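You operate a simulated robot arm through the tools that you are given. There is no shell and no other tool.

You are at the controls of a simulated robot arm. One attempt, no reset.

JOB
Stop the feeder and refill its hopper from the purple bin.
Fine: push OFF before the lid opens; tip the bin out over the hopper so that all its sleeves go in; put that bin back and close the lid. Set down upright: what you pick out.

It is judged by the outcome, as a careful person would: the job done as asked, and still so three seconds after it is handed in. It fails if anything else is knocked over, pushed out of place, dropped, spilled or broken. Lids that push on must go on centred and level and be pressed home; caps that screw on are set level and turned clockwise until they are tight.

ROBOT AND FRAMES
A 6-joint arm with a two-finger parallel gripper, fixed in place. Base frame: the origin is at the foot of the arm, x ahead of it, y to its left, z up. Readings come in mm, rad, newtons and seconds.
With the tool pointing down near the work surface it reaches from about 220 to 720 mm from the base axis. Its first joint turns from -1.152 to 1.152 rad. Payload 2.45 kg.
The TCP is the grasp point between the finger pads, 24 mm short of the fingertips. In the tool frame z runs along the fingers and y along their closing line. The gripper opens to 68 mm. The fingers are 17 mm wide and 10 mm thick; the gripper's body (40 by 70 mm) begins 41 mm behind the TCP.
Orientation is told as [roll, pitch, yaw] about the base's x, y, z axes, in that order, counted from this pose: with the fingers straight down and closing along the base's y, the tool's x points along the base's -x, its y along +y and its z along -z.

CONTROLS
- The arm moves only by the tool arm_command. Its argument "moves" is a list of rows, each an object of numbers (a shift or turn left out is 0, a gripper value left out holds the last): "hand": the finger opening in mm, from 0 to 68; "x", "y", "z": the shift along the base's x, y, z in mm; "ax", "ay", "az": the turn, a rotation vector about the base's x, y, z in rad. In form: [{"hand": .., "x": .., "y": .., "z": .., "ax": .., "ay": .., "az": ..}, ...]. A call has 1 to 20 rows; each row shifts and turns the commanded pose from where the row before left it. A row lasts 0.2 s, in which the tool goes at most 50 mm and 0.15 rad; a call with a longer step from one row to the next is refused whole, and so is a gripper value outside its range. Where a pose cannot be reached the arm comes as near as it can. A force on the tool above 90 N (or 10 N above the force at the start of the call, whichever is more), or a blocked arm, ends the call early, and 0.2 s more pass. The fingers move at their own pace (about 108 mm/s each) and stop on an object; they squeeze with about 20 N. The grip force told is the motor's: it shows also when the fingers shut on nothing. Time passes only in rows, and 0.2 s behind the last, so rows that do not move let the fingers close. It gives the time, the measured TCP pose, the force on the tool (base axes), the opening and the grip force at its end, in the units of the frame above (readings bear some noise), with the torque about the TCP (base axes, N m) and any sound that the robot's microphone picked up.
- Cameras (640 x 400 px; columns grow to the right, rows downward): "scene" is fixed at [151.2, 398.8, 1477]; the picture's right is [-0.89, -0.46, 0.00], its down [-0.21, 0.40, -0.89] and it looks along [0.41, -0.79, -0.45] (base axes); focal length 245 px, centre (320, 200). "wrist" rides on the gripper at [84, 11, -75] in the tool frame; the picture's right is [-0.13, 0.99, 0.00], its down [-0.60, -0.08, -0.79] and it looks along [-0.79, -0.10, 0.61] (tool axes); focal length 251 px, centre (320, 200). There is no depth. A picture from a camera that has moved, and an enlarged one, comes with that camera's place and axes in the base frame and with its lens.
- capture(camera): a new picture of that camera. It takes no simulated time.
- inspect(camera, box): a new picture of the part [left, top, right, bottom] of that camera's present view, enlarged. It takes no simulated time.
- finish_job(): hands the job in; it is judged then, once.

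Places have to be worked out from the pictures, the camera data and where the tool is seen. Open the gripper and draw the arm clear of the work before you hand the job in, unless the task says otherwise.

The tools are called as name(argument=value, ...) on one line, values as JSON. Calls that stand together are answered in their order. arm_command: Moves the arm, as the interface text tells. Its arguments: {"type":"object","properties":{"moves":{"type":"array"}},"required":["moves"]} The other tools are called the same way: capture (camera) takes a picture; inspect (camera, box) takes an enlarged picture of a part of a camera's view; finish_job () hands the job in.

At the start:

```text
clock: 0.0
eef_pos: [374.6, -223.3, 1447.0]
ee_rot: [-0.002, -0.003, -0.001]
wrist_force: [0.5, -0.6, 0.3]
moment: [-0.04, -0.02, 0.02]
gripper_width: 67.9
grasp_force: 0.1
```

scene: 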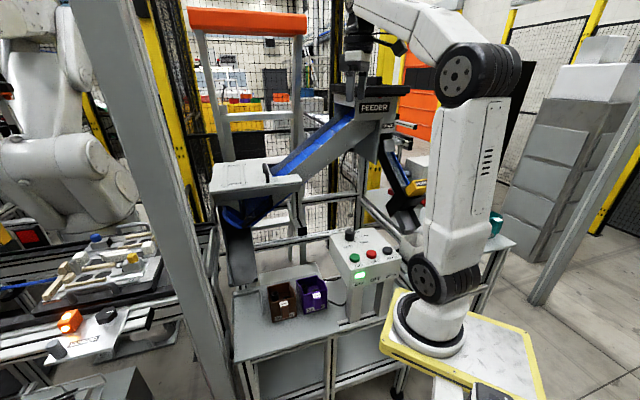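
wrist: 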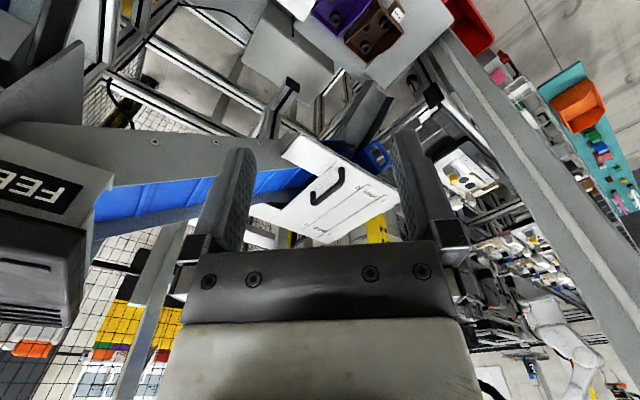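

I start by looking closely at the scene: the feeder, control box, bins and the lid with its handle.

inspect(camera="scene", box=[200, 220, 440, 370])

inspect(camera="scene", box=[190, 70, 430, 220])

inspect(camera="wrist", box=[200, 0, 520, 200])

```text
2.67 times, centred on (320, 295) of scene
camera zoom: at [151.2, 398.8, 1477.0], right [-0.89, -0.46, 0.0], down [-0.21, 0.4, -0.89], along [0.41, -0.79, -0.45], focal length 653 px, centre (320, -53)
```

zoom: 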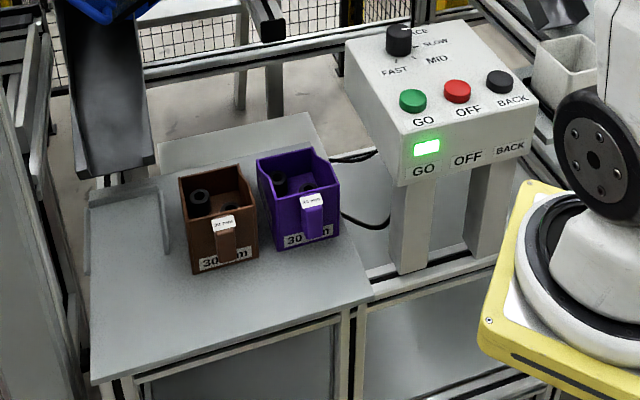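

```text
2.67 times, centred on (310, 145) of scene
camera zoom: at [151.2, 398.8, 1477.0], right [-0.89, -0.46, 0.0], down [-0.21, 0.4, -0.89], along [0.41, -0.79, -0.45], focal length 653 px, centre (347, 347)
```

zoom: 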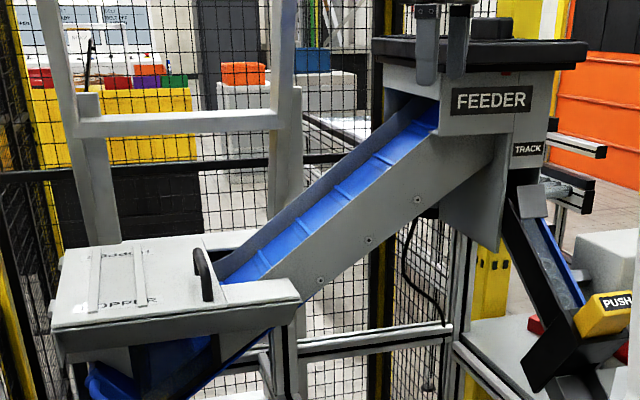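

```text
2.00 times, centred on (360, 100) of wrist
camera zoom: at [289.7, -212.5, 1521.8], right [0.13, 0.99, 0.0], down [0.6, -0.08, 0.79], along [0.79, -0.1, -0.61], focal length 503 px, centre (240, 400)
```

zoom: 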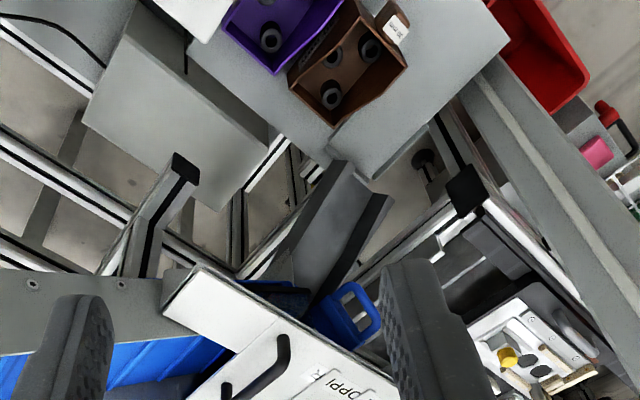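

The handle and bin triangulate consistently (handle ≈ [708,-250,1162], sleeve in purple bin ≈ [533,-201,735]). I take closer looks at the bins, control box and hopper lid before moving.

inspect(camera="scene", box=[250, 260, 346, 320])

inspect(camera="scene", box=[320, 220, 416, 280])

inspect(camera="scene", box=[200, 140, 312, 210])

inspect(camera="wrist", box=[240, 100, 432, 220])

inspect(camera="wrist", box=[288, 0, 480, 120])

inspect(camera="scene", box=[340, 100, 640, 400])

```text
6.67 times, centred on (298, 290) of scene
camera zoom: at [151.2, 398.8, 1477.0], right [-0.89, -0.46, 0.0], down [-0.21, 0.4, -0.89], along [0.41, -0.79, -0.45], focal length 1632 px, centre (467, -400)
```

zoom: 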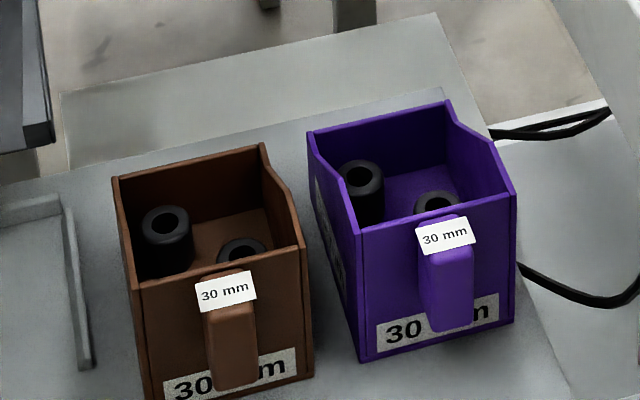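

```text
6.67 times, centred on (368, 250) of scene
camera zoom: at [151.2, 398.8, 1477.0], right [-0.89, -0.46, 0.0], down [-0.21, 0.4, -0.89], along [0.41, -0.79, -0.45], focal length 1632 px, centre (0, -133)
```

zoom: 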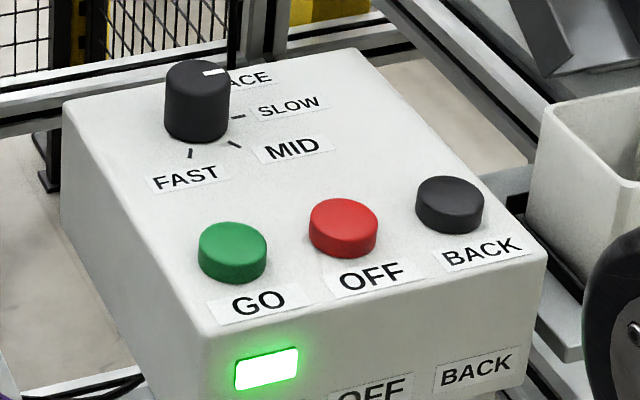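

```text
5.71 times, centred on (256, 175) of scene
camera zoom: at [151.2, 398.8, 1477.0], right [-0.89, -0.46, 0.0], down [-0.21, 0.4, -0.89], along [0.41, -0.79, -0.45], focal length 1399 px, centre (686, 343)
```

zoom: 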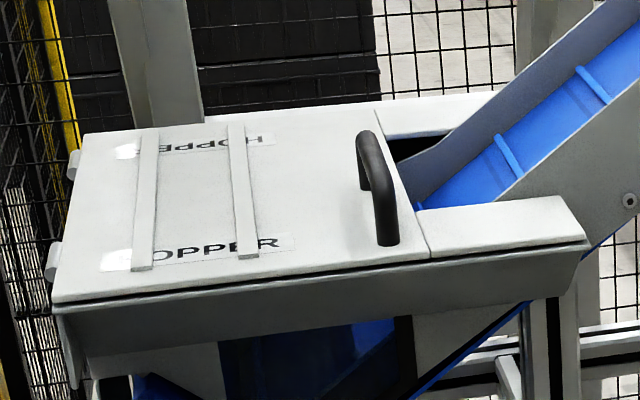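

```text
3.33 times, centred on (336, 160) of wrist
camera zoom: at [289.7, -212.5, 1521.8], right [0.13, 0.99, 0.0], down [0.6, -0.08, 0.79], along [0.79, -0.1, -0.61], focal length 838 px, centre (267, 333)
```

zoom: 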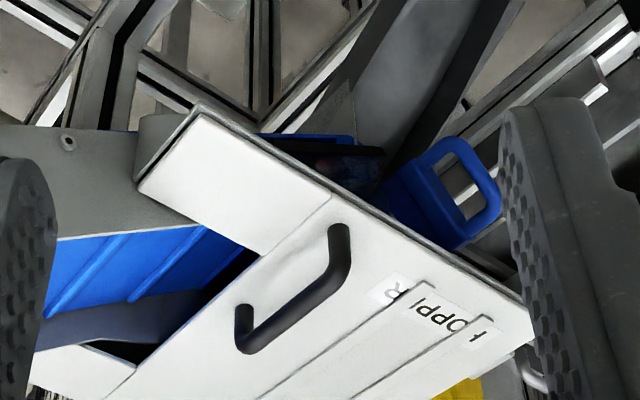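

```text
3.33 times, centred on (384, 60) of wrist
camera zoom: at [289.7, -212.5, 1521.8], right [0.13, 0.99, 0.0], down [0.6, -0.08, 0.79], along [0.79, -0.1, -0.61], focal length 838 px, centre (107, 667)
```

zoom: 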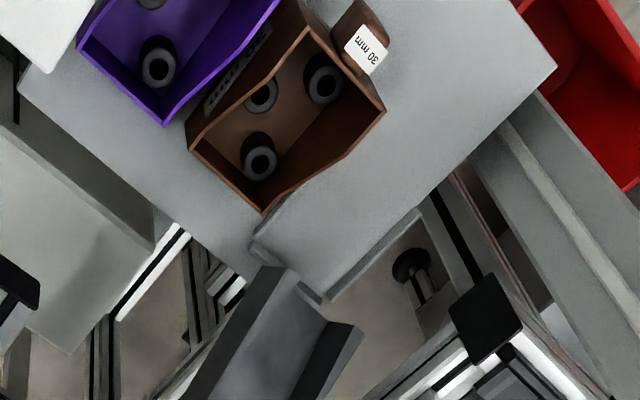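

```text
1.33 times, centred on (490, 250) of scene
camera zoom: at [151.2, 398.8, 1477.0], right [-0.89, -0.46, 0.0], down [-0.21, 0.4, -0.89], along [0.41, -0.79, -0.45], focal length 326 px, centre (93, 133)
```

zoom: 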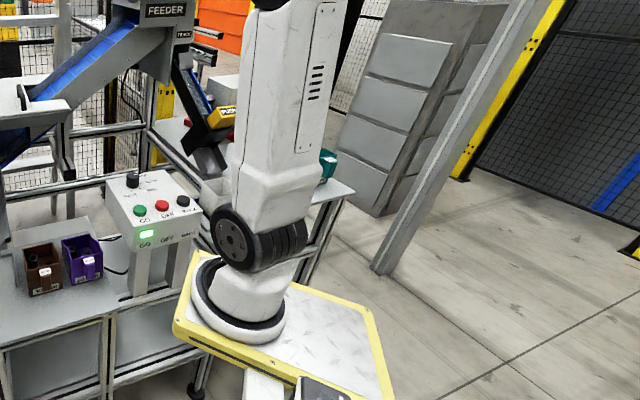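

The cell is turned about 42° relative to the base frame. The lid top is near z≈1148, with its handle bar centred near [712,-249,1175] and the hinge at the far +x/+y end. I'll tilt the tool a little, moving away from the feeder hood, so the wrist camera looks down at the control box.

arm_command(moves=[{"y": 10, "ay": 0.12}, {"y": 10, "ay": 0.12}, {"y": 10, "ay": 0.12}, {"ay": 0.12}, {"ay": 0.12}, {"ay": 0.12}])

capture(camera="wrist")

capture(camera="scene")

```text
clock: 1.4
eef_pos: [339.8, -211.5, 1308.0]
ee_rot: [-0.003, 0.719, -0.004]
wrist_force: [0.1, -0.2, -0.2]
moment: [0.0, -0.03, -0.01]
gripper_width: 68.1
grasp_force: 0.1
out of reach, approached as far as the arm can: row 2, 3, 4, 5, 6
```

```text
taken
camera wrist: at [326.6, -199.9, 1421.0], right [0.1, 0.99, -0.09], down [0.98, -0.08, 0.2], along [0.19, -0.1, -0.98], focal length 251 px, centre (320, 200)
```

wrist: 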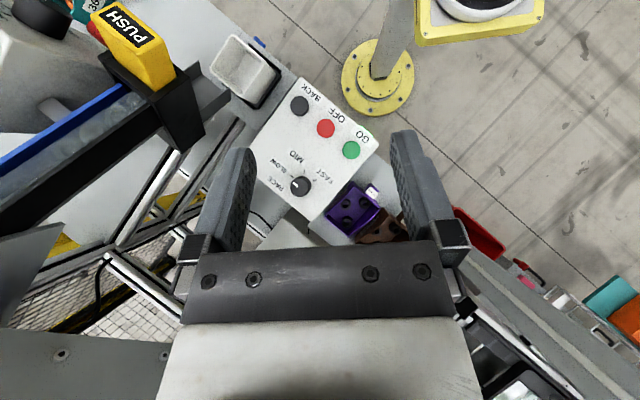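

```text
taken
```

scene: 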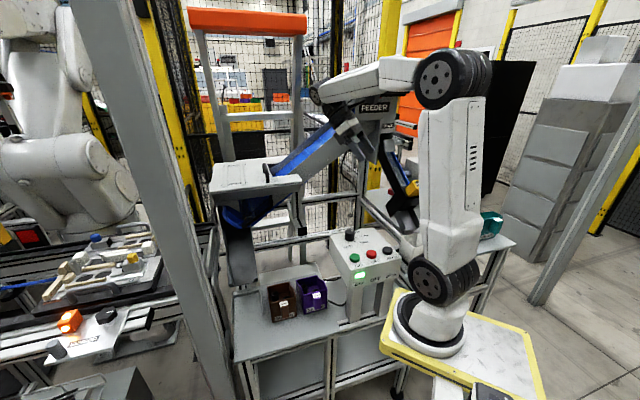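

This view shows the arm's base standing on a raised plate (z≈1000), so the control box top is near z≈980 and the bin table near z≈715. I zoom in on the box and bins from here.

inspect(camera="wrist", box=[250, 80, 410, 180])

inspect(camera="wrist", box=[300, 160, 428, 240])

inspect(camera="scene", box=[310, 80, 438, 160])

```text
4.00 times, centred on (330, 130) of wrist
camera zoom: at [326.6, -199.9, 1421.0], right [0.1, 0.99, -0.09], down [0.98, -0.08, 0.2], along [0.19, -0.1, -0.98], focal length 1006 px, centre (280, 480)
```

zoom: 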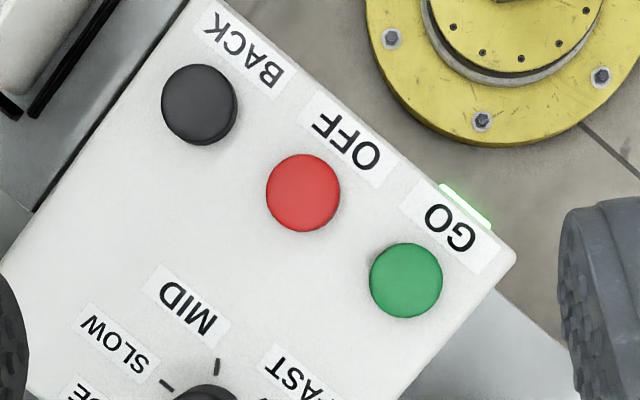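

```text
5.00 times, centred on (364, 200) of wrist
camera zoom: at [326.6, -199.9, 1421.0], right [0.1, 0.99, -0.09], down [0.98, -0.08, 0.2], along [0.19, -0.1, -0.98], focal length 1257 px, centre (100, 200)
```

zoom: 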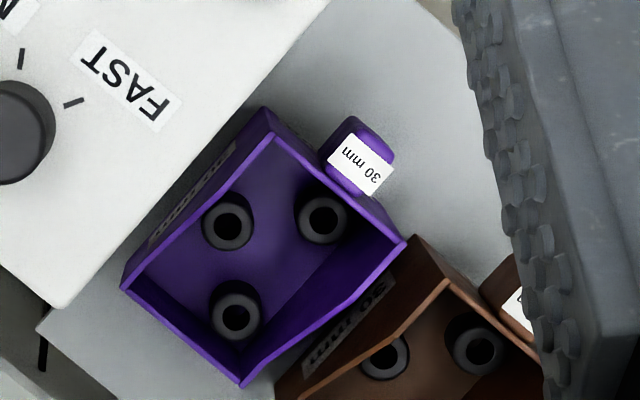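

```text
5.00 times, centred on (374, 120) of scene
camera zoom: at [151.2, 398.8, 1477.0], right [-0.89, -0.46, 0.0], down [-0.21, 0.4, -0.89], along [0.41, -0.79, -0.45], focal length 1224 px, centre (50, 600)
```

zoom: 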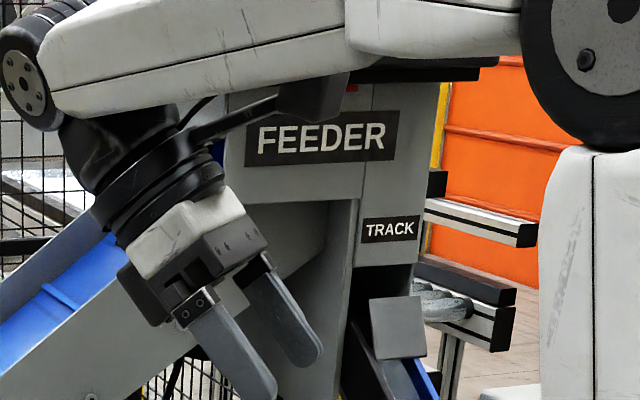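

Three sleeves are in the purple bin, and its handle faces the arm. OFF triangulates to about [290,-222,983]. I straighten the tool to vertical and lower it clear of the hood, then check where the commanded pose ends up.

arm_command(moves=[{"ay": -0.144, "z": -30}, {"ay": -0.144, "z": -30}, {"ay": -0.144, "z": -30}, {"ay": -0.144, "z": -30}, {"ay": -0.144, "z": -30}, {"hand": 0}])

capture(camera="wrist")

capture(camera="scene")

```text
clock: 2.8
eef_pos: [341.0, -211.2, 1157.1]
ee_rot: [-0.002, -0.001, -0.002]
wrist_force: [0.6, 0.7, -0.4]
moment: [0.0, 0.02, 0.0]
gripper_width: 0.0
grasp_force: 10.4
```

```text
taken
camera wrist: at [257.0, -199.8, 1233.2], right [0.13, 0.99, 0.0], down [0.6, -0.08, 0.79], along [0.79, -0.1, -0.61], focal length 251 px, centre (320, 200)
```

wrist: 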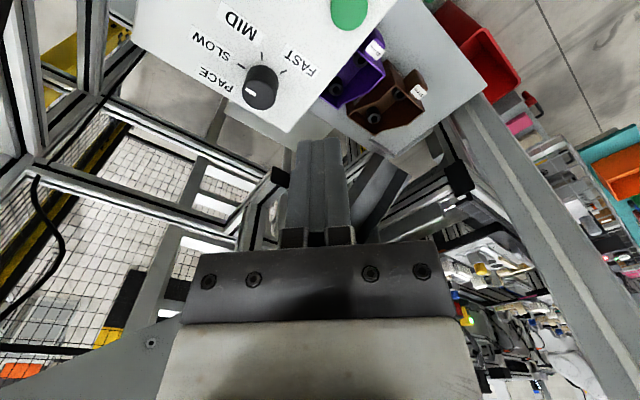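

```text
taken
```

scene: 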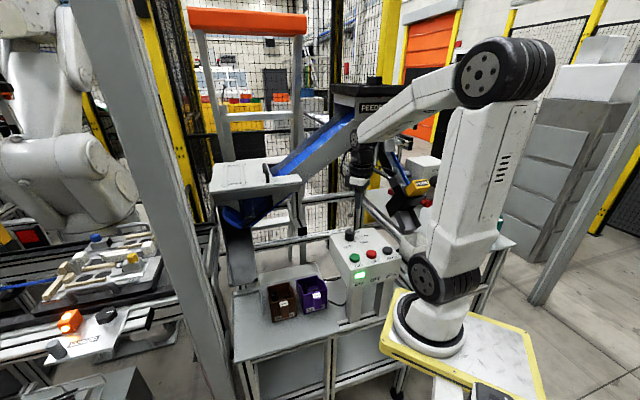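

The commanded pose follows the measured one. GO triangulates well at [330,-183.5,987.5], and OFF is at about [290,-222.6,987] with the cap about 32 mm wide. I go above OFF with closed fingers and stop about 14 mm short of contact.

arm_command(moves=[{"hand": 0, "x": -25, "y": -6, "z": -25}, {"x": -26, "y": -5.4, "z": -25}, {"z": -30}, {"z": -30}, {"z": -22}, {}])

capture(camera="wrist")

inspect(camera="scene", box=[320, 180, 448, 260])

```text
clock: 4.2
eef_pos: [289.7, -222.7, 1026.8]
ee_rot: [-0.002, 0.001, 0.001]
wrist_force: [-0.5, 0.0, 0.4]
moment: [-0.01, -0.01, -0.01]
gripper_width: 0.0
grasp_force: 20.0
```

```text
taken
camera wrist: at [205.9, -211.5, 1101.8], right [0.13, 0.99, 0.0], down [0.6, -0.08, 0.79], along [0.79, -0.1, -0.61], focal length 251 px, centre (320, 200)
```

wrist: 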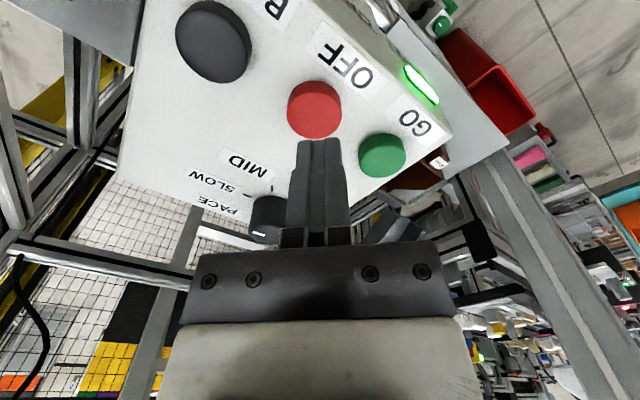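

```text
5.00 times, centred on (384, 220) of scene
camera zoom: at [151.2, 398.8, 1477.0], right [-0.89, -0.46, 0.0], down [-0.21, 0.4, -0.89], along [0.41, -0.79, -0.45], focal length 1224 px, centre (0, 100)
```

zoom: 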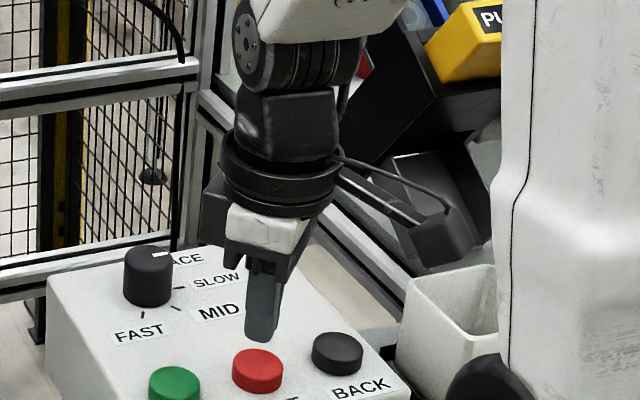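

The fingertips sit over the red OFF cap, roughly 15 mm above it. I lower slowly and watch the force.

arm_command(moves=[{"hand": 0, "z": -7}, {"z": -4}, {"z": -3}, {"z": -2}, {"z": -2}])

```text
clock: 5.4
eef_pos: [289.6, -222.8, 1008.5]
ee_rot: [-0.002, -0.001, 0.0]
wrist_force: [0.5, -1.2, 0.6]
moment: [0.03, 0.0, 0.02]
gripper_width: 0.0
grasp_force: 19.4
```

No contact yet at tip z≈984.5. I carry on in small steps.

arm_command(moves=[{"hand": 0, "z": -2}, {"z": -2}, {"z": -2}, {}])

inspect(camera="wrist", box=[224, 50, 416, 170])

inspect(camera="scene", box=[330, 220, 410, 270])

```text
clock: 6.4
eef_pos: [289.9, -224.1, 1002.6]
ee_rot: [-0.002, 0.001, 0.0]
wrist_force: [0.5, -0.5, -0.5]
moment: [-0.02, -0.01, 0.0]
gripper_width: 0.3
grasp_force: 19.8
```

```text
3.33 times, centred on (320, 110) of wrist
camera zoom: at [205.7, -211.7, 1078.2], right [0.13, 0.99, 0.0], down [0.6, -0.08, 0.79], along [0.79, -0.1, -0.61], focal length 838 px, centre (320, 500)
```

zoom: 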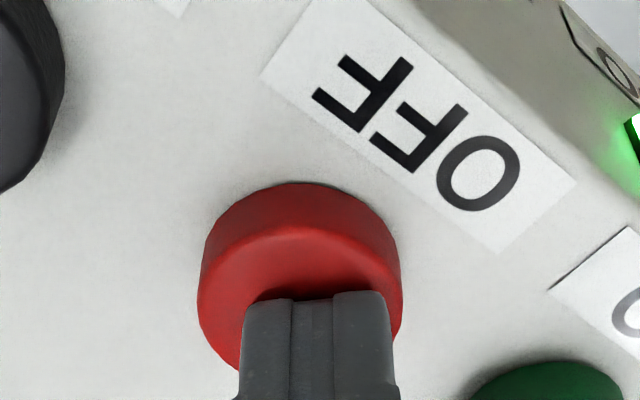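

```text
8.00 times, centred on (370, 245) of scene
camera zoom: at [151.2, 398.8, 1477.0], right [-0.89, -0.46, 0.0], down [-0.21, 0.4, -0.89], along [0.41, -0.79, -0.45], focal length 1958 px, centre (-80, -160)
```

zoom: 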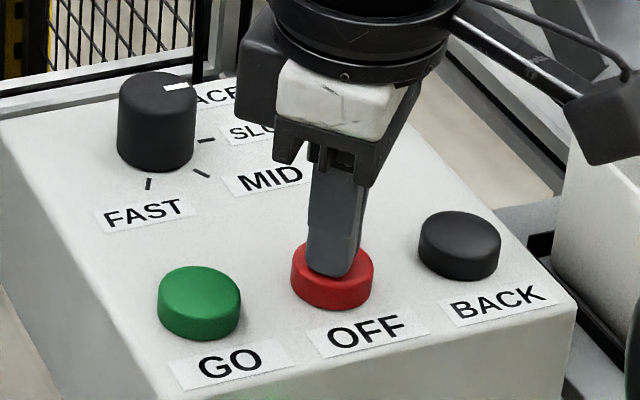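

The tip now looks right on the cap, though with no force yet. I keep pressing in small steps.

arm_command(moves=[{"hand": 0, "z": -2}, {"z": -2}, {}])

inspect(camera="scene", box=[330, 220, 410, 270])

```text
clock: 7.2
eef_pos: [289.9, -223.8, 997.6]
ee_rot: [-0.003, 0.0, -0.001]
wrist_force: [-0.2, 0.2, 1.1]
moment: [-0.01, 0.02, 0.01]
gripper_width: 0.0
grasp_force: 19.9
heard: click
```

```text
8.00 times, centred on (370, 245) of scene
camera zoom: at [151.2, 398.8, 1477.0], right [-0.89, -0.46, 0.0], down [-0.21, 0.4, -0.89], along [0.41, -0.79, -0.45], focal length 1958 px, centre (-80, -160)
```

zoom: 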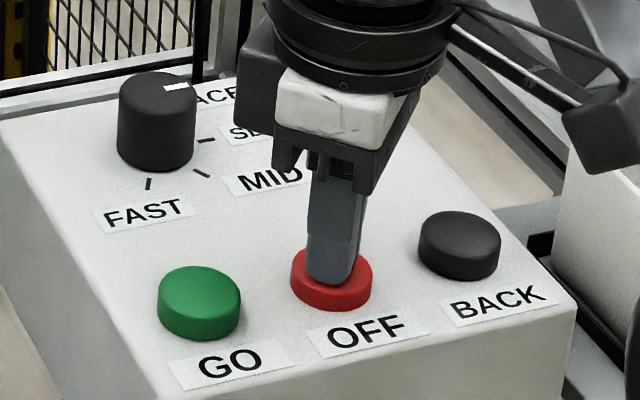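

I heard a click, so the button went down. I raise the tool straight up and check the indicator lamps.

arm_command(moves=[{"hand": 0, "z": 10}, {"z": 40}, {"z": 45}, {"z": 45}, {}])

inspect(camera="scene", box=[320, 220, 416, 280])

capture(camera="scene")

```text
clock: 8.4
eef_pos: [290.3, -221.5, 1139.1]
ee_rot: [-0.001, -0.001, -0.001]
wrist_force: [0.3, -0.9, 0.2]
moment: [0.02, -0.05, 0.01]
gripper_width: 0.0
grasp_force: 20.3
```

```text
6.67 times, centred on (368, 250) of scene
camera zoom: at [151.2, 398.8, 1477.0], right [-0.89, -0.46, 0.0], down [-0.21, 0.4, -0.89], along [0.41, -0.79, -0.45], focal length 1632 px, centre (0, -133)
```

zoom: 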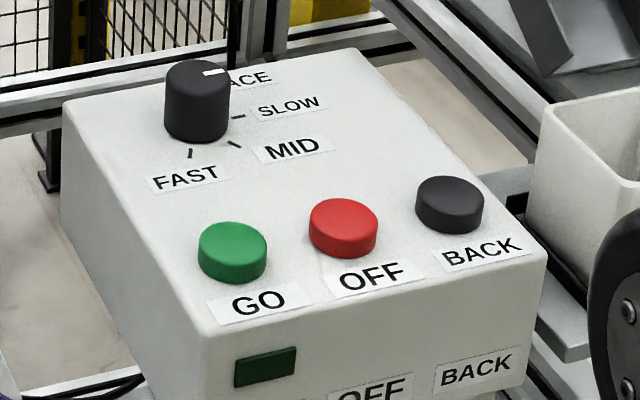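

```text
taken
```

scene: 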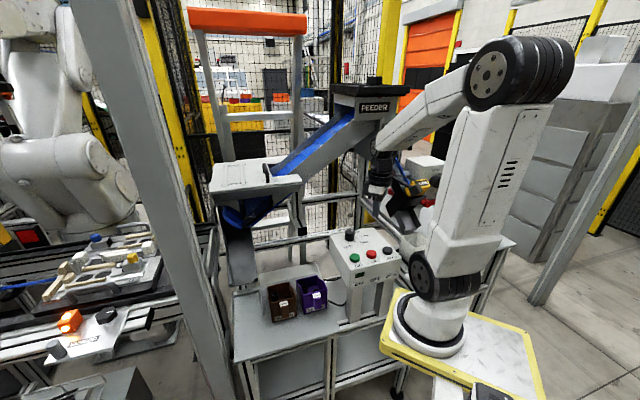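

The GO lamp is dark, so the feeder is stopped. Next I move toward the hopper at a safe height to measure the lid and handle more precisely.

arm_command(moves=[{"hand": 0, "x": 0, "y": 35, "z": 30}, {"x": 30, "y": 20, "z": 30}, {"x": 35, "y": 5, "z": 32}, {"x": 35, "y": 0, "z": 32}, {"x": 35, "y": 0, "z": 32}, {"x": 35, "z": 30}, {"hand": 68}, {}])

capture(camera="wrist")

capture(camera="scene")

```text
clock: 10.2
eef_pos: [460.3, -163.2, 1324.7]
ee_rot: [-0.001, 0.0, -0.001]
wrist_force: [0.4, -0.7, -0.3]
moment: [-0.01, 0.0, -0.03]
gripper_width: 67.9
grasp_force: 0.0
```

```text
taken
camera wrist: at [375.3, -152.1, 1400.4], right [0.13, 0.99, 0.0], down [0.6, -0.08, 0.79], along [0.79, -0.1, -0.61], focal length 251 px, centre (320, 200)
```

wrist: 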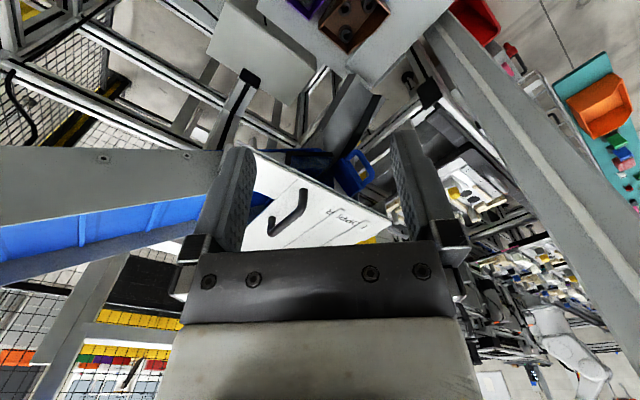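

```text
taken
```

scene: 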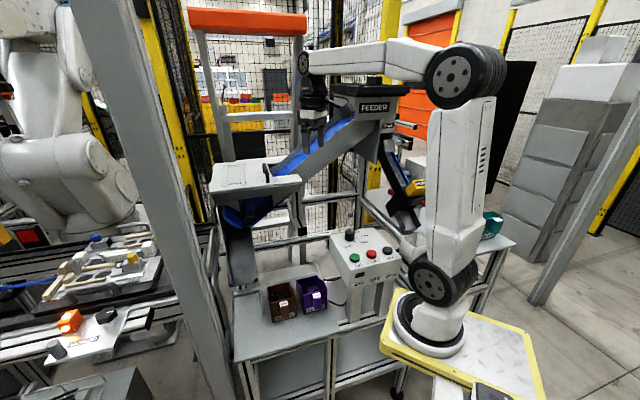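

I zoom in on the lid, handle and hinge from both cameras.

inspect(camera="wrist", box=[232, 140, 408, 250])

inspect(camera="scene", box=[196, 145, 308, 215])

```text
3.64 times, centred on (320, 195) of wrist
camera zoom: at [375.3, -152.1, 1400.4], right [0.13, 0.99, 0.0], down [0.6, -0.08, 0.79], along [0.79, -0.1, -0.61], focal length 914 px, centre (320, 218)
```

zoom: 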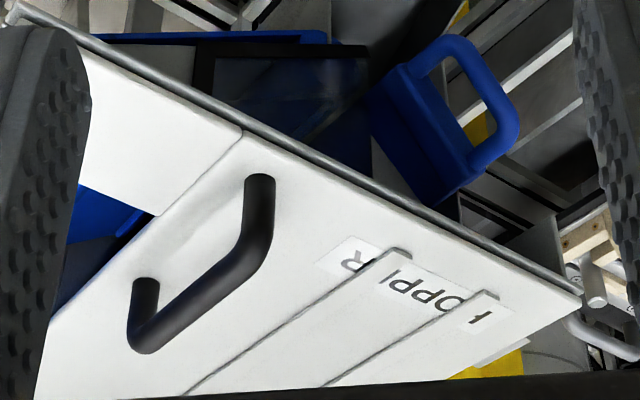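

```text
5.71 times, centred on (252, 180) of scene
camera zoom: at [151.2, 398.8, 1477.0], right [-0.89, -0.46, 0.0], down [-0.21, 0.4, -0.89], along [0.41, -0.79, -0.45], focal length 1399 px, centre (709, 314)
```

zoom: 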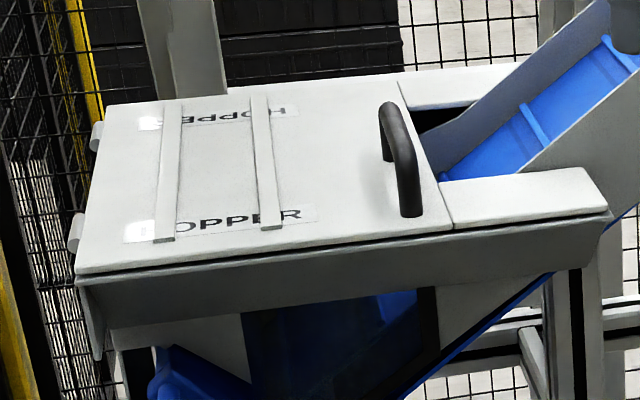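

The geometry now agrees between cameras. The cell axis is u=(0.714,0.700), v=(0.700,-0.714). The lid's seam corner is [644,-218,1144], its hinge-end corner [796,-68,1143], and the handle feet are near [680,-220] and [752,-290]. I want the fingers closing along u with the camera on the far side, so I yaw the tool by about +2.35 rad here in free air.

arm_command(moves=[{"az": 0.14, "y": 5}, {"az": 0.14, "y": 5}, {"az": 0.14, "y": 5}, {"az": 0.14}, {"az": 0.14}, {"az": 0.14}, {"az": 0.14}, {"az": 0.14}, {"az": 0.14}, {"az": 0.14}, {"az": 0.14}, {"az": 0.14}, {"az": 0.14}, {"az": 0.14}, {"az": 0.14}, {"az": 0.14}, {"az": 0.106}])

capture(camera="wrist")

capture(camera="scene")

```text
clock: 13.8
eef_pos: [459.9, -147.5, 1324.9]
ee_rot: [-0.001, 0.0, 2.349]
wrist_force: [0.6, -0.6, -0.6]
moment: [0.0, -0.01, 0.0]
gripper_width: 67.9
grasp_force: 0.0
```

```text
taken
camera wrist: at [510.7, -215.4, 1400.4], right [-0.8, -0.6, 0.0], down [-0.37, 0.48, 0.79], along [-0.48, 0.63, -0.61], focal length 251 px, centre (320, 200)
```

wrist: 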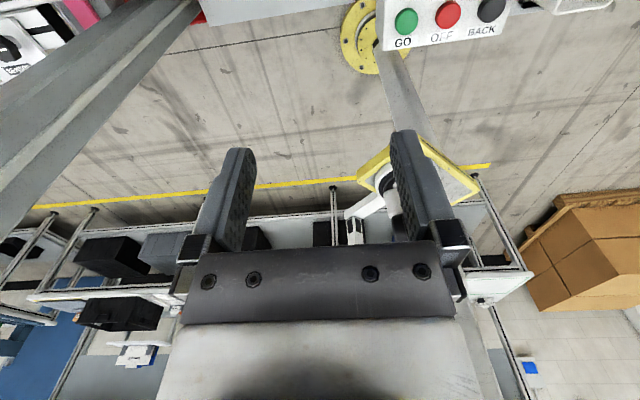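

```text
taken
```

scene: 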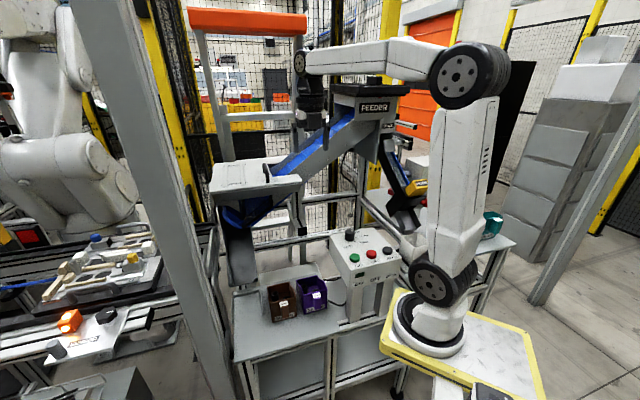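

The flip is reachable, and the closing line is now along u. I tilt the tool about 55° so the fingers point down and along +v, drifting toward the lid handle.

arm_command(moves=[{"hand": 68, "x": 22, "y": -2, "z": -4, "ax": -0.098, "ay": -0.096}, {"x": 22, "y": -2, "z": -4, "ax": -0.098, "ay": -0.096}, {"x": 22, "y": -2, "z": -4, "ax": -0.098, "ay": -0.096}, {"x": 22, "y": -2, "z": -4, "ax": -0.098, "ay": -0.096}, {"x": 22, "y": -2, "z": -4, "ax": -0.098, "ay": -0.096}, {"x": 22, "y": -2, "z": -4, "ax": -0.098, "ay": -0.096}, {"x": 22, "y": -2, "z": -4, "ax": -0.098, "ay": -0.096}, {}])

capture(camera="wrist")

capture(camera="scene")

```text
clock: 15.6
eef_pos: [614.2, -162.2, 1297.1]
ee_rot: [-0.004, 0.96, 2.344]
wrist_force: [0.0, 1.0, 0.0]
moment: [0.02, 0.0, 0.01]
gripper_width: 67.9
grasp_force: 0.1
```

```text
taken
camera wrist: at [597.3, -159.7, 1409.6], right [-0.76, -0.64, -0.11], down [-0.64, 0.77, -0.04], along [0.11, 0.04, -0.99], focal length 251 px, centre (320, 200)
```

wrist: 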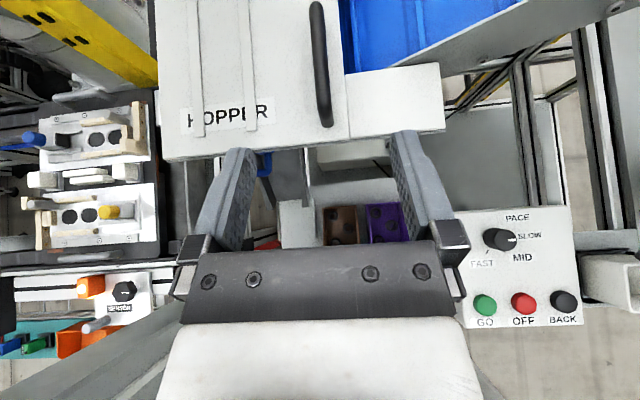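

```text
taken
```

scene: 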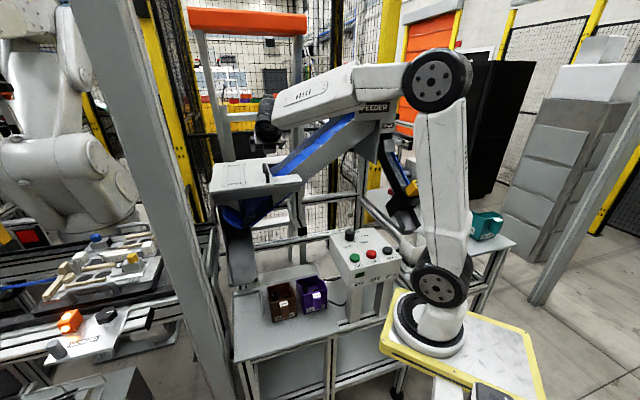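

The straight-down view is excellent. I zoom in on the handle and lid for exact alignment.

inspect(camera="wrist", box=[220, 0, 412, 120])

inspect(camera="wrist", box=[140, 60, 332, 180])

inspect(camera="scene", box=[190, 100, 318, 180])

```text
3.33 times, centred on (316, 60) of wrist
camera zoom: at [597.3, -159.7, 1409.6], right [-0.76, -0.64, -0.11], down [-0.64, 0.77, -0.04], along [0.11, 0.04, -0.99], focal length 838 px, centre (333, 667)
```

zoom: 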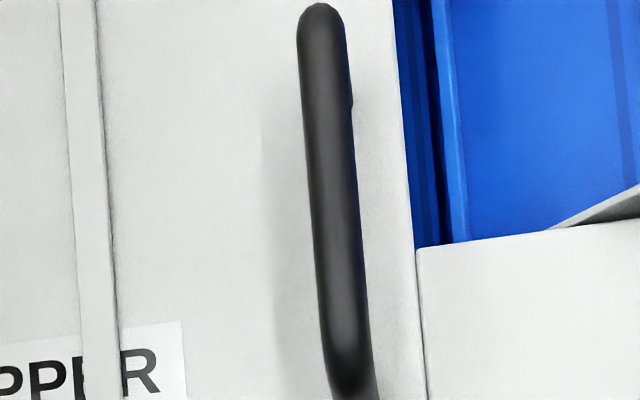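

```text
3.33 times, centred on (236, 120) of wrist
camera zoom: at [597.3, -159.7, 1409.6], right [-0.76, -0.64, -0.11], down [-0.64, 0.77, -0.04], along [0.11, 0.04, -0.99], focal length 838 px, centre (600, 467)
```

zoom: 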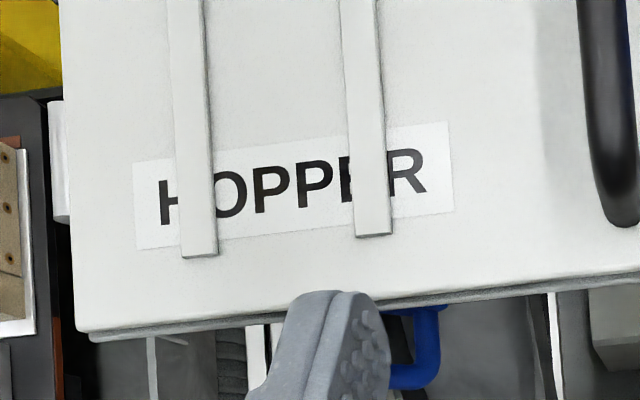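

```text
5.00 times, centred on (254, 140) of scene
camera zoom: at [151.2, 398.8, 1477.0], right [-0.89, -0.46, 0.0], down [-0.21, 0.4, -0.89], along [0.41, -0.79, -0.45], focal length 1224 px, centre (650, 500)
```

zoom: 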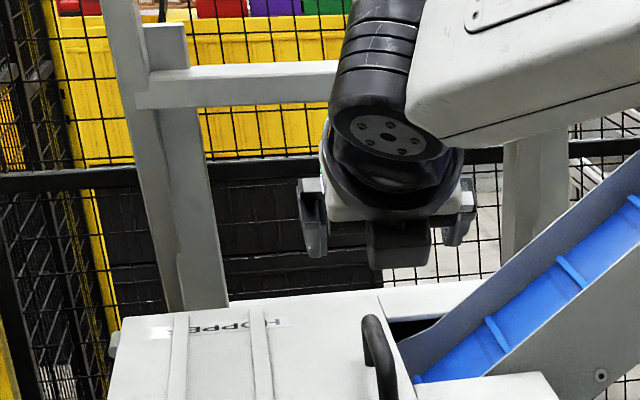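

The bar runs from about [683,-227] to [746,-292], centred near [715,-259] at z≈1174. I move to a pre-grasp point 60 mm short along the finger axis.

arm_command(moves=[{"hand": 46, "x": 14.6, "y": -13, "z": -28}, {"x": 14.6, "y": -13, "z": -28}, {"x": 14.7, "y": -12.8, "z": -27.5}, {}])

capture(camera="wrist")

inspect(camera="scene", box=[200, 115, 312, 185])

```text
clock: 16.6
eef_pos: [658.5, -198.8, 1213.6]
ee_rot: [-0.002, 0.96, 2.345]
wrist_force: [-0.4, -0.9, 0.1]
moment: [0.02, 0.01, 0.02]
gripper_width: 46.0
grasp_force: 0.1
```

```text
taken
camera wrist: at [640.7, -198.5, 1326.1], right [-0.76, -0.64, -0.11], down [-0.64, 0.77, -0.04], along [0.11, 0.04, -0.99], focal length 251 px, centre (320, 200)
```

wrist: 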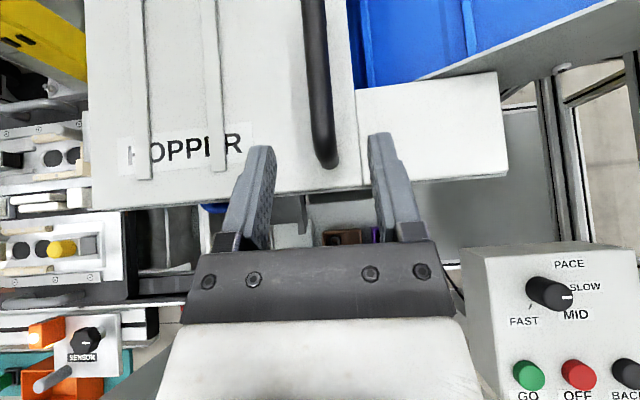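

```text
5.71 times, centred on (256, 150) of scene
camera zoom: at [151.2, 398.8, 1477.0], right [-0.89, -0.46, 0.0], down [-0.21, 0.4, -0.89], along [0.41, -0.79, -0.45], focal length 1399 px, centre (686, 486)
```

zoom: 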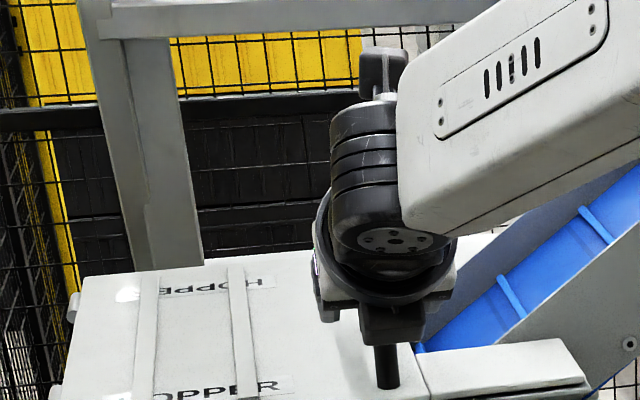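

The bar lies centred between the fingers. I advance along the finger axis onto the bar, without closing yet.

arm_command(moves=[{"hand": 46, "x": 11, "y": -12, "z": -11}, {"x": 11, "y": -12, "z": -11}, {"x": 7, "y": -8, "z": -7}, {"x": 4.9, "y": -5.4, "z": -5.4}, {}])

capture(camera="wrist")

inspect(camera="scene", box=[210, 125, 306, 185])

```text
clock: 17.8
eef_pos: [691.7, -237.2, 1178.7]
ee_rot: [-0.002, 0.96, 2.342]
wrist_force: [0.3, -0.7, -0.6]
moment: [-0.02, 0.01, -0.01]
gripper_width: 45.9
grasp_force: 0.0
```

```text
taken
camera wrist: at [674.2, -236.1, 1291.5], right [-0.76, -0.64, -0.11], down [-0.64, 0.77, -0.04], along [0.11, 0.04, -0.99], focal length 251 px, centre (320, 200)
```

wrist: 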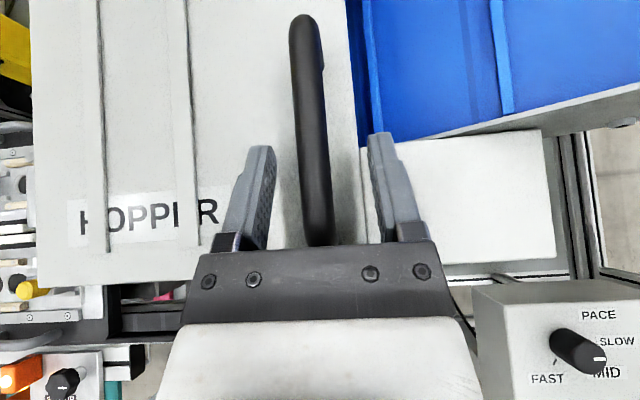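

```text
6.67 times, centred on (258, 155) of scene
camera zoom: at [151.2, 398.8, 1477.0], right [-0.89, -0.46, 0.0], down [-0.21, 0.4, -0.89], along [0.41, -0.79, -0.45], focal length 1632 px, centre (733, 500)
```

zoom: 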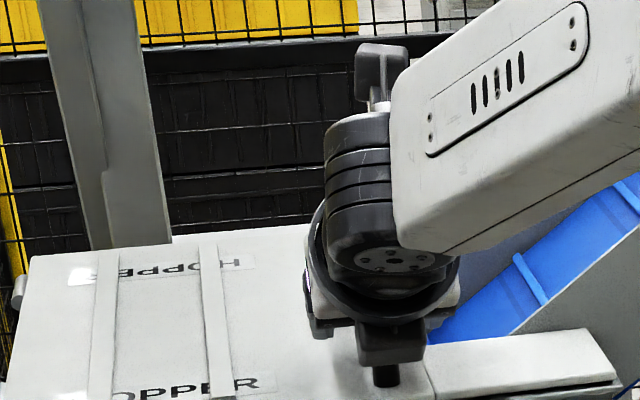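

The bar passes between the fingers and nothing is touching. I close the gripper on it.

arm_command(moves=[{"hand": 25}, {"hand": 0}, {}, {}])

capture(camera="wrist")

```text
clock: 18.8
eef_pos: [692.2, -236.9, 1179.2]
ee_rot: [-0.003, 0.961, 2.35]
wrist_force: [10.2, 2.7, -2.3]
moment: [-0.25, -0.2, 0.94]
gripper_width: 13.8
grasp_force: 33.7
```

```text
taken
camera wrist: at [675.0, -235.1, 1291.4], right [-0.76, -0.64, -0.11], down [-0.64, 0.76, -0.04], along [0.11, 0.04, -0.99], focal length 251 px, centre (320, 200)
```

wrist: 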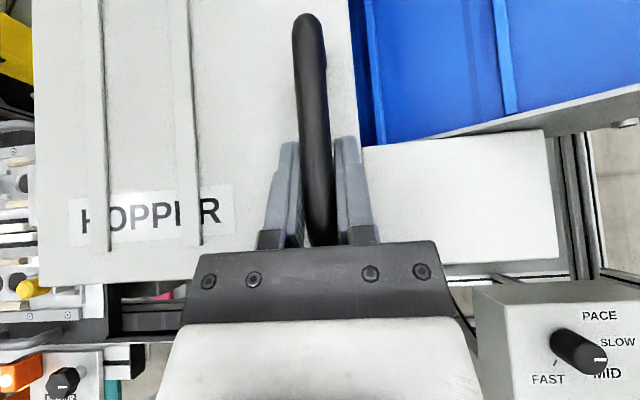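

Gripped at 13.8 mm with a small sideways load. I ease the tool slightly toward that load, then lift the handle along its hinge arc by about 4° to feel the lid.

arm_command(moves=[{"hand": 0, "x": 1, "y": 0.8, "az": 0.012}, {"x": 0.6, "y": 0.6, "z": 5}, {"x": 0.7, "y": 0.7, "z": 4.5}, {"x": 0.8, "y": 0.7, "z": 4.2}, {}])

inspect(camera="scene", box=[200, 130, 312, 200])

capture(camera="wrist")

```text
clock: 20.0
eef_pos: [694.5, -235.1, 1192.2]
ee_rot: [-0.004, 0.956, 2.353]
wrist_force: [-9.0, 11.1, -9.5]
moment: [0.46, 0.59, -0.09]
gripper_width: 13.9
grasp_force: 33.6
```

```text
5.71 times, centred on (256, 165) of scene
camera zoom: at [151.1, 399.1, 1476.9], right [-0.89, -0.46, 0.0], down [-0.21, 0.4, -0.89], along [0.41, -0.79, -0.45], focal length 1399 px, centre (686, 400)
```

zoom: 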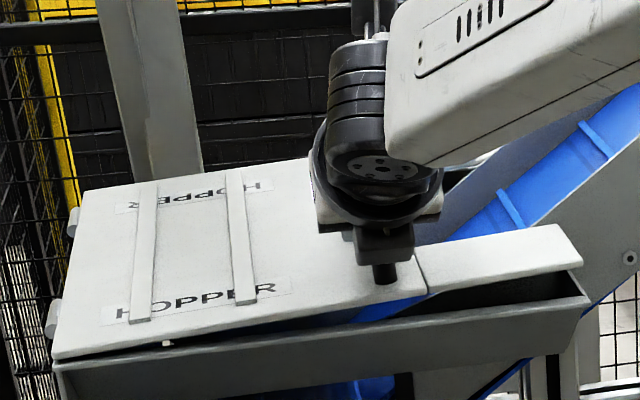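

```text
taken
camera wrist: at [677.4, -233.4, 1304.3], right [-0.75, -0.65, -0.11], down [-0.65, 0.76, -0.04], along [0.11, 0.04, -0.99], focal length 251 px, centre (320, 200)
```

wrist: 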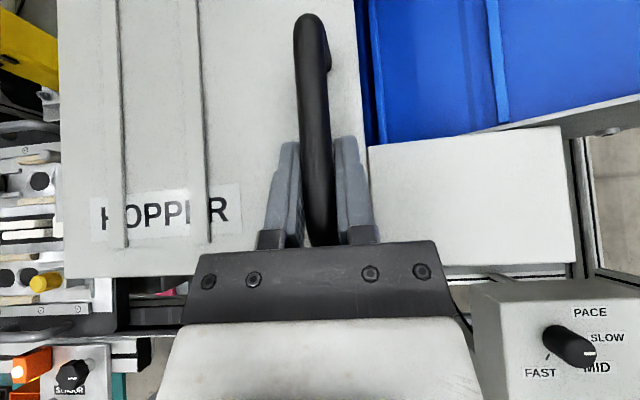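

The lid lifts, and the strips beside the conveyor turn out to be part of it, so it is about 320 mm long. I compare forces while lowering slightly to see whether the hinge has friction.

arm_command(moves=[{"hand": 0, "x": -0.4, "y": -0.4, "z": -3}, {"x": -0.4, "y": -0.3, "z": -2}, {}])

inspect(camera="scene", box=[200, 130, 312, 200])

```text
clock: 20.8
eef_pos: [695.0, -236.1, 1187.4]
ee_rot: [-0.002, 0.96, 2.357]
wrist_force: [-9.4, 12.4, -2.1]
moment: [-0.46, -0.67, -0.3]
gripper_width: 13.8
grasp_force: 33.7
```

```text
5.71 times, centred on (256, 165) of scene
camera zoom: at [150.9, 399.2, 1476.9], right [-0.89, -0.46, 0.0], down [-0.21, 0.4, -0.89], along [0.41, -0.79, -0.45], focal length 1399 px, centre (686, 400)
```

zoom: 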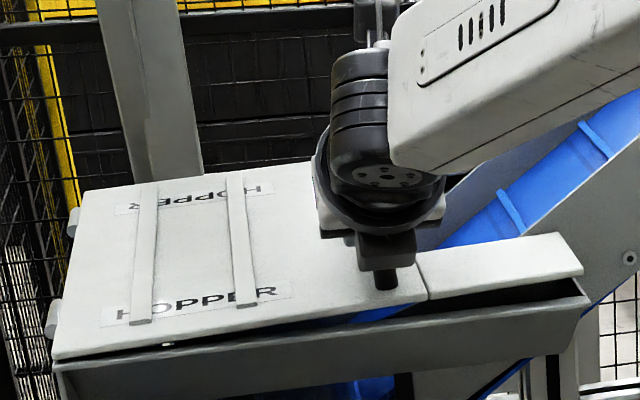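

Force on the tool dropped from about -9.5 N lifting to -2 N lowering, hinting at hinge friction. I release briefly at this small opening (under 3°) to see whether the lid stays put.

arm_command(moves=[{"hand": 22}, {}, {}])

inspect(camera="scene", box=[200, 130, 312, 200])

capture(camera="wrist")

```text
clock: 21.6
eef_pos: [694.1, -235.8, 1188.4]
ee_rot: [-0.003, 0.96, 2.357]
wrist_force: [0.0, 0.5, -0.1]
moment: [0.01, 0.0, 0.01]
gripper_width: 21.7
grasp_force: 0.2
```

```text
5.71 times, centred on (256, 165) of scene
camera zoom: at [151.2, 398.8, 1477.0], right [-0.89, -0.46, 0.0], down [-0.21, 0.4, -0.89], along [0.41, -0.79, -0.45], focal length 1399 px, centre (686, 400)
```

zoom: 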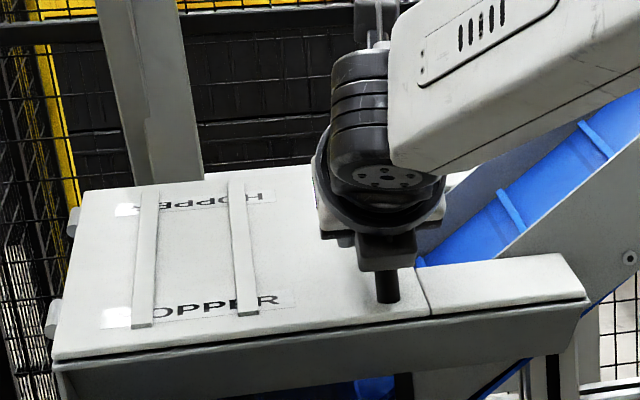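

```text
taken
camera wrist: at [676.8, -234.4, 1300.1], right [-0.75, -0.65, -0.11], down [-0.65, 0.76, -0.04], along [0.11, 0.04, -0.99], focal length 251 px, centre (320, 200)
```

wrist: 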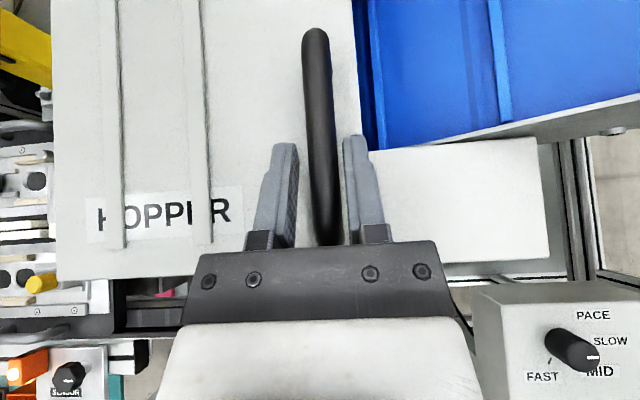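

The lid fell back shut, so it must be carried past vertical to stay open. Before lifting it for real, I rehearse the arc in free air with the gripper open, checking that the arm can reach the fully open handle position (about [884,-50,1331]) with the tool leaning.

arm_command(moves=[{"hand": 24, "z": 20}, {"z": 40}, {"z": 25, "x": 10, "y": 10}, {"x": 22, "y": 22, "z": 8, "ax": -0.0454, "ay": 0.0465}, {"x": 22, "y": 22, "z": 8, "ax": -0.0454, "ay": 0.0465}, {"x": 22, "y": 22, "z": 8, "ax": -0.0454, "ay": 0.0465}, {"x": 22, "y": 22, "z": 8, "ax": -0.0454, "ay": 0.0465}, {"x": 22, "y": 22, "z": 8, "ax": -0.0454, "ay": 0.0465}, {"x": 22, "y": 22, "z": 8, "ax": -0.0454, "ay": 0.0465}, {"x": 22, "y": 22, "z": 8, "ax": -0.0454, "ay": 0.0465}, {"x": 22, "y": 22, "z": 3, "ax": -0.0454, "ay": 0.0465}, {}])

capture(camera="scene")

capture(camera="wrist")

```text
clock: 24.2
eef_pos: [789.0, -92.6, 1304.0]
ee_rot: [0.738, 0.818, 2.911]
wrist_force: [-0.4, 0.6, -0.6]
moment: [-0.01, 0.01, -0.01]
gripper_width: 24.0
grasp_force: 0.1
out of reach, approached as far as the arm can: row 8, 9, 10, 11
```

```text
taken
```

scene: 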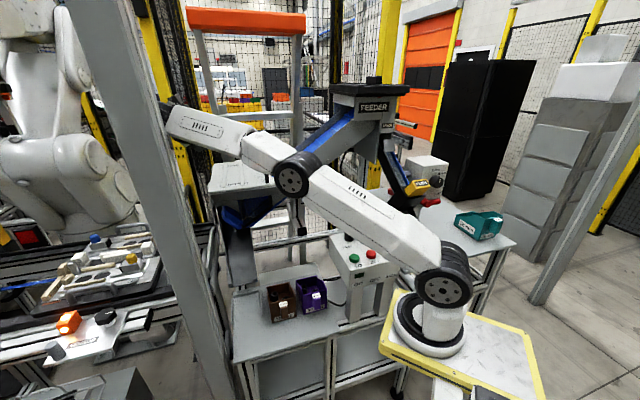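

```text
taken
camera wrist: at [809.6, -53.6, 1408.8], right [-0.73, -0.58, 0.36], down [-0.65, 0.76, -0.07], along [-0.23, -0.29, -0.93], focal length 251 px, centre (320, 200)
```

wrist: 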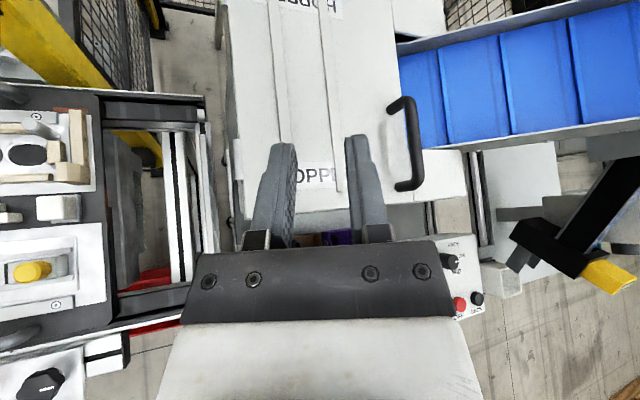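

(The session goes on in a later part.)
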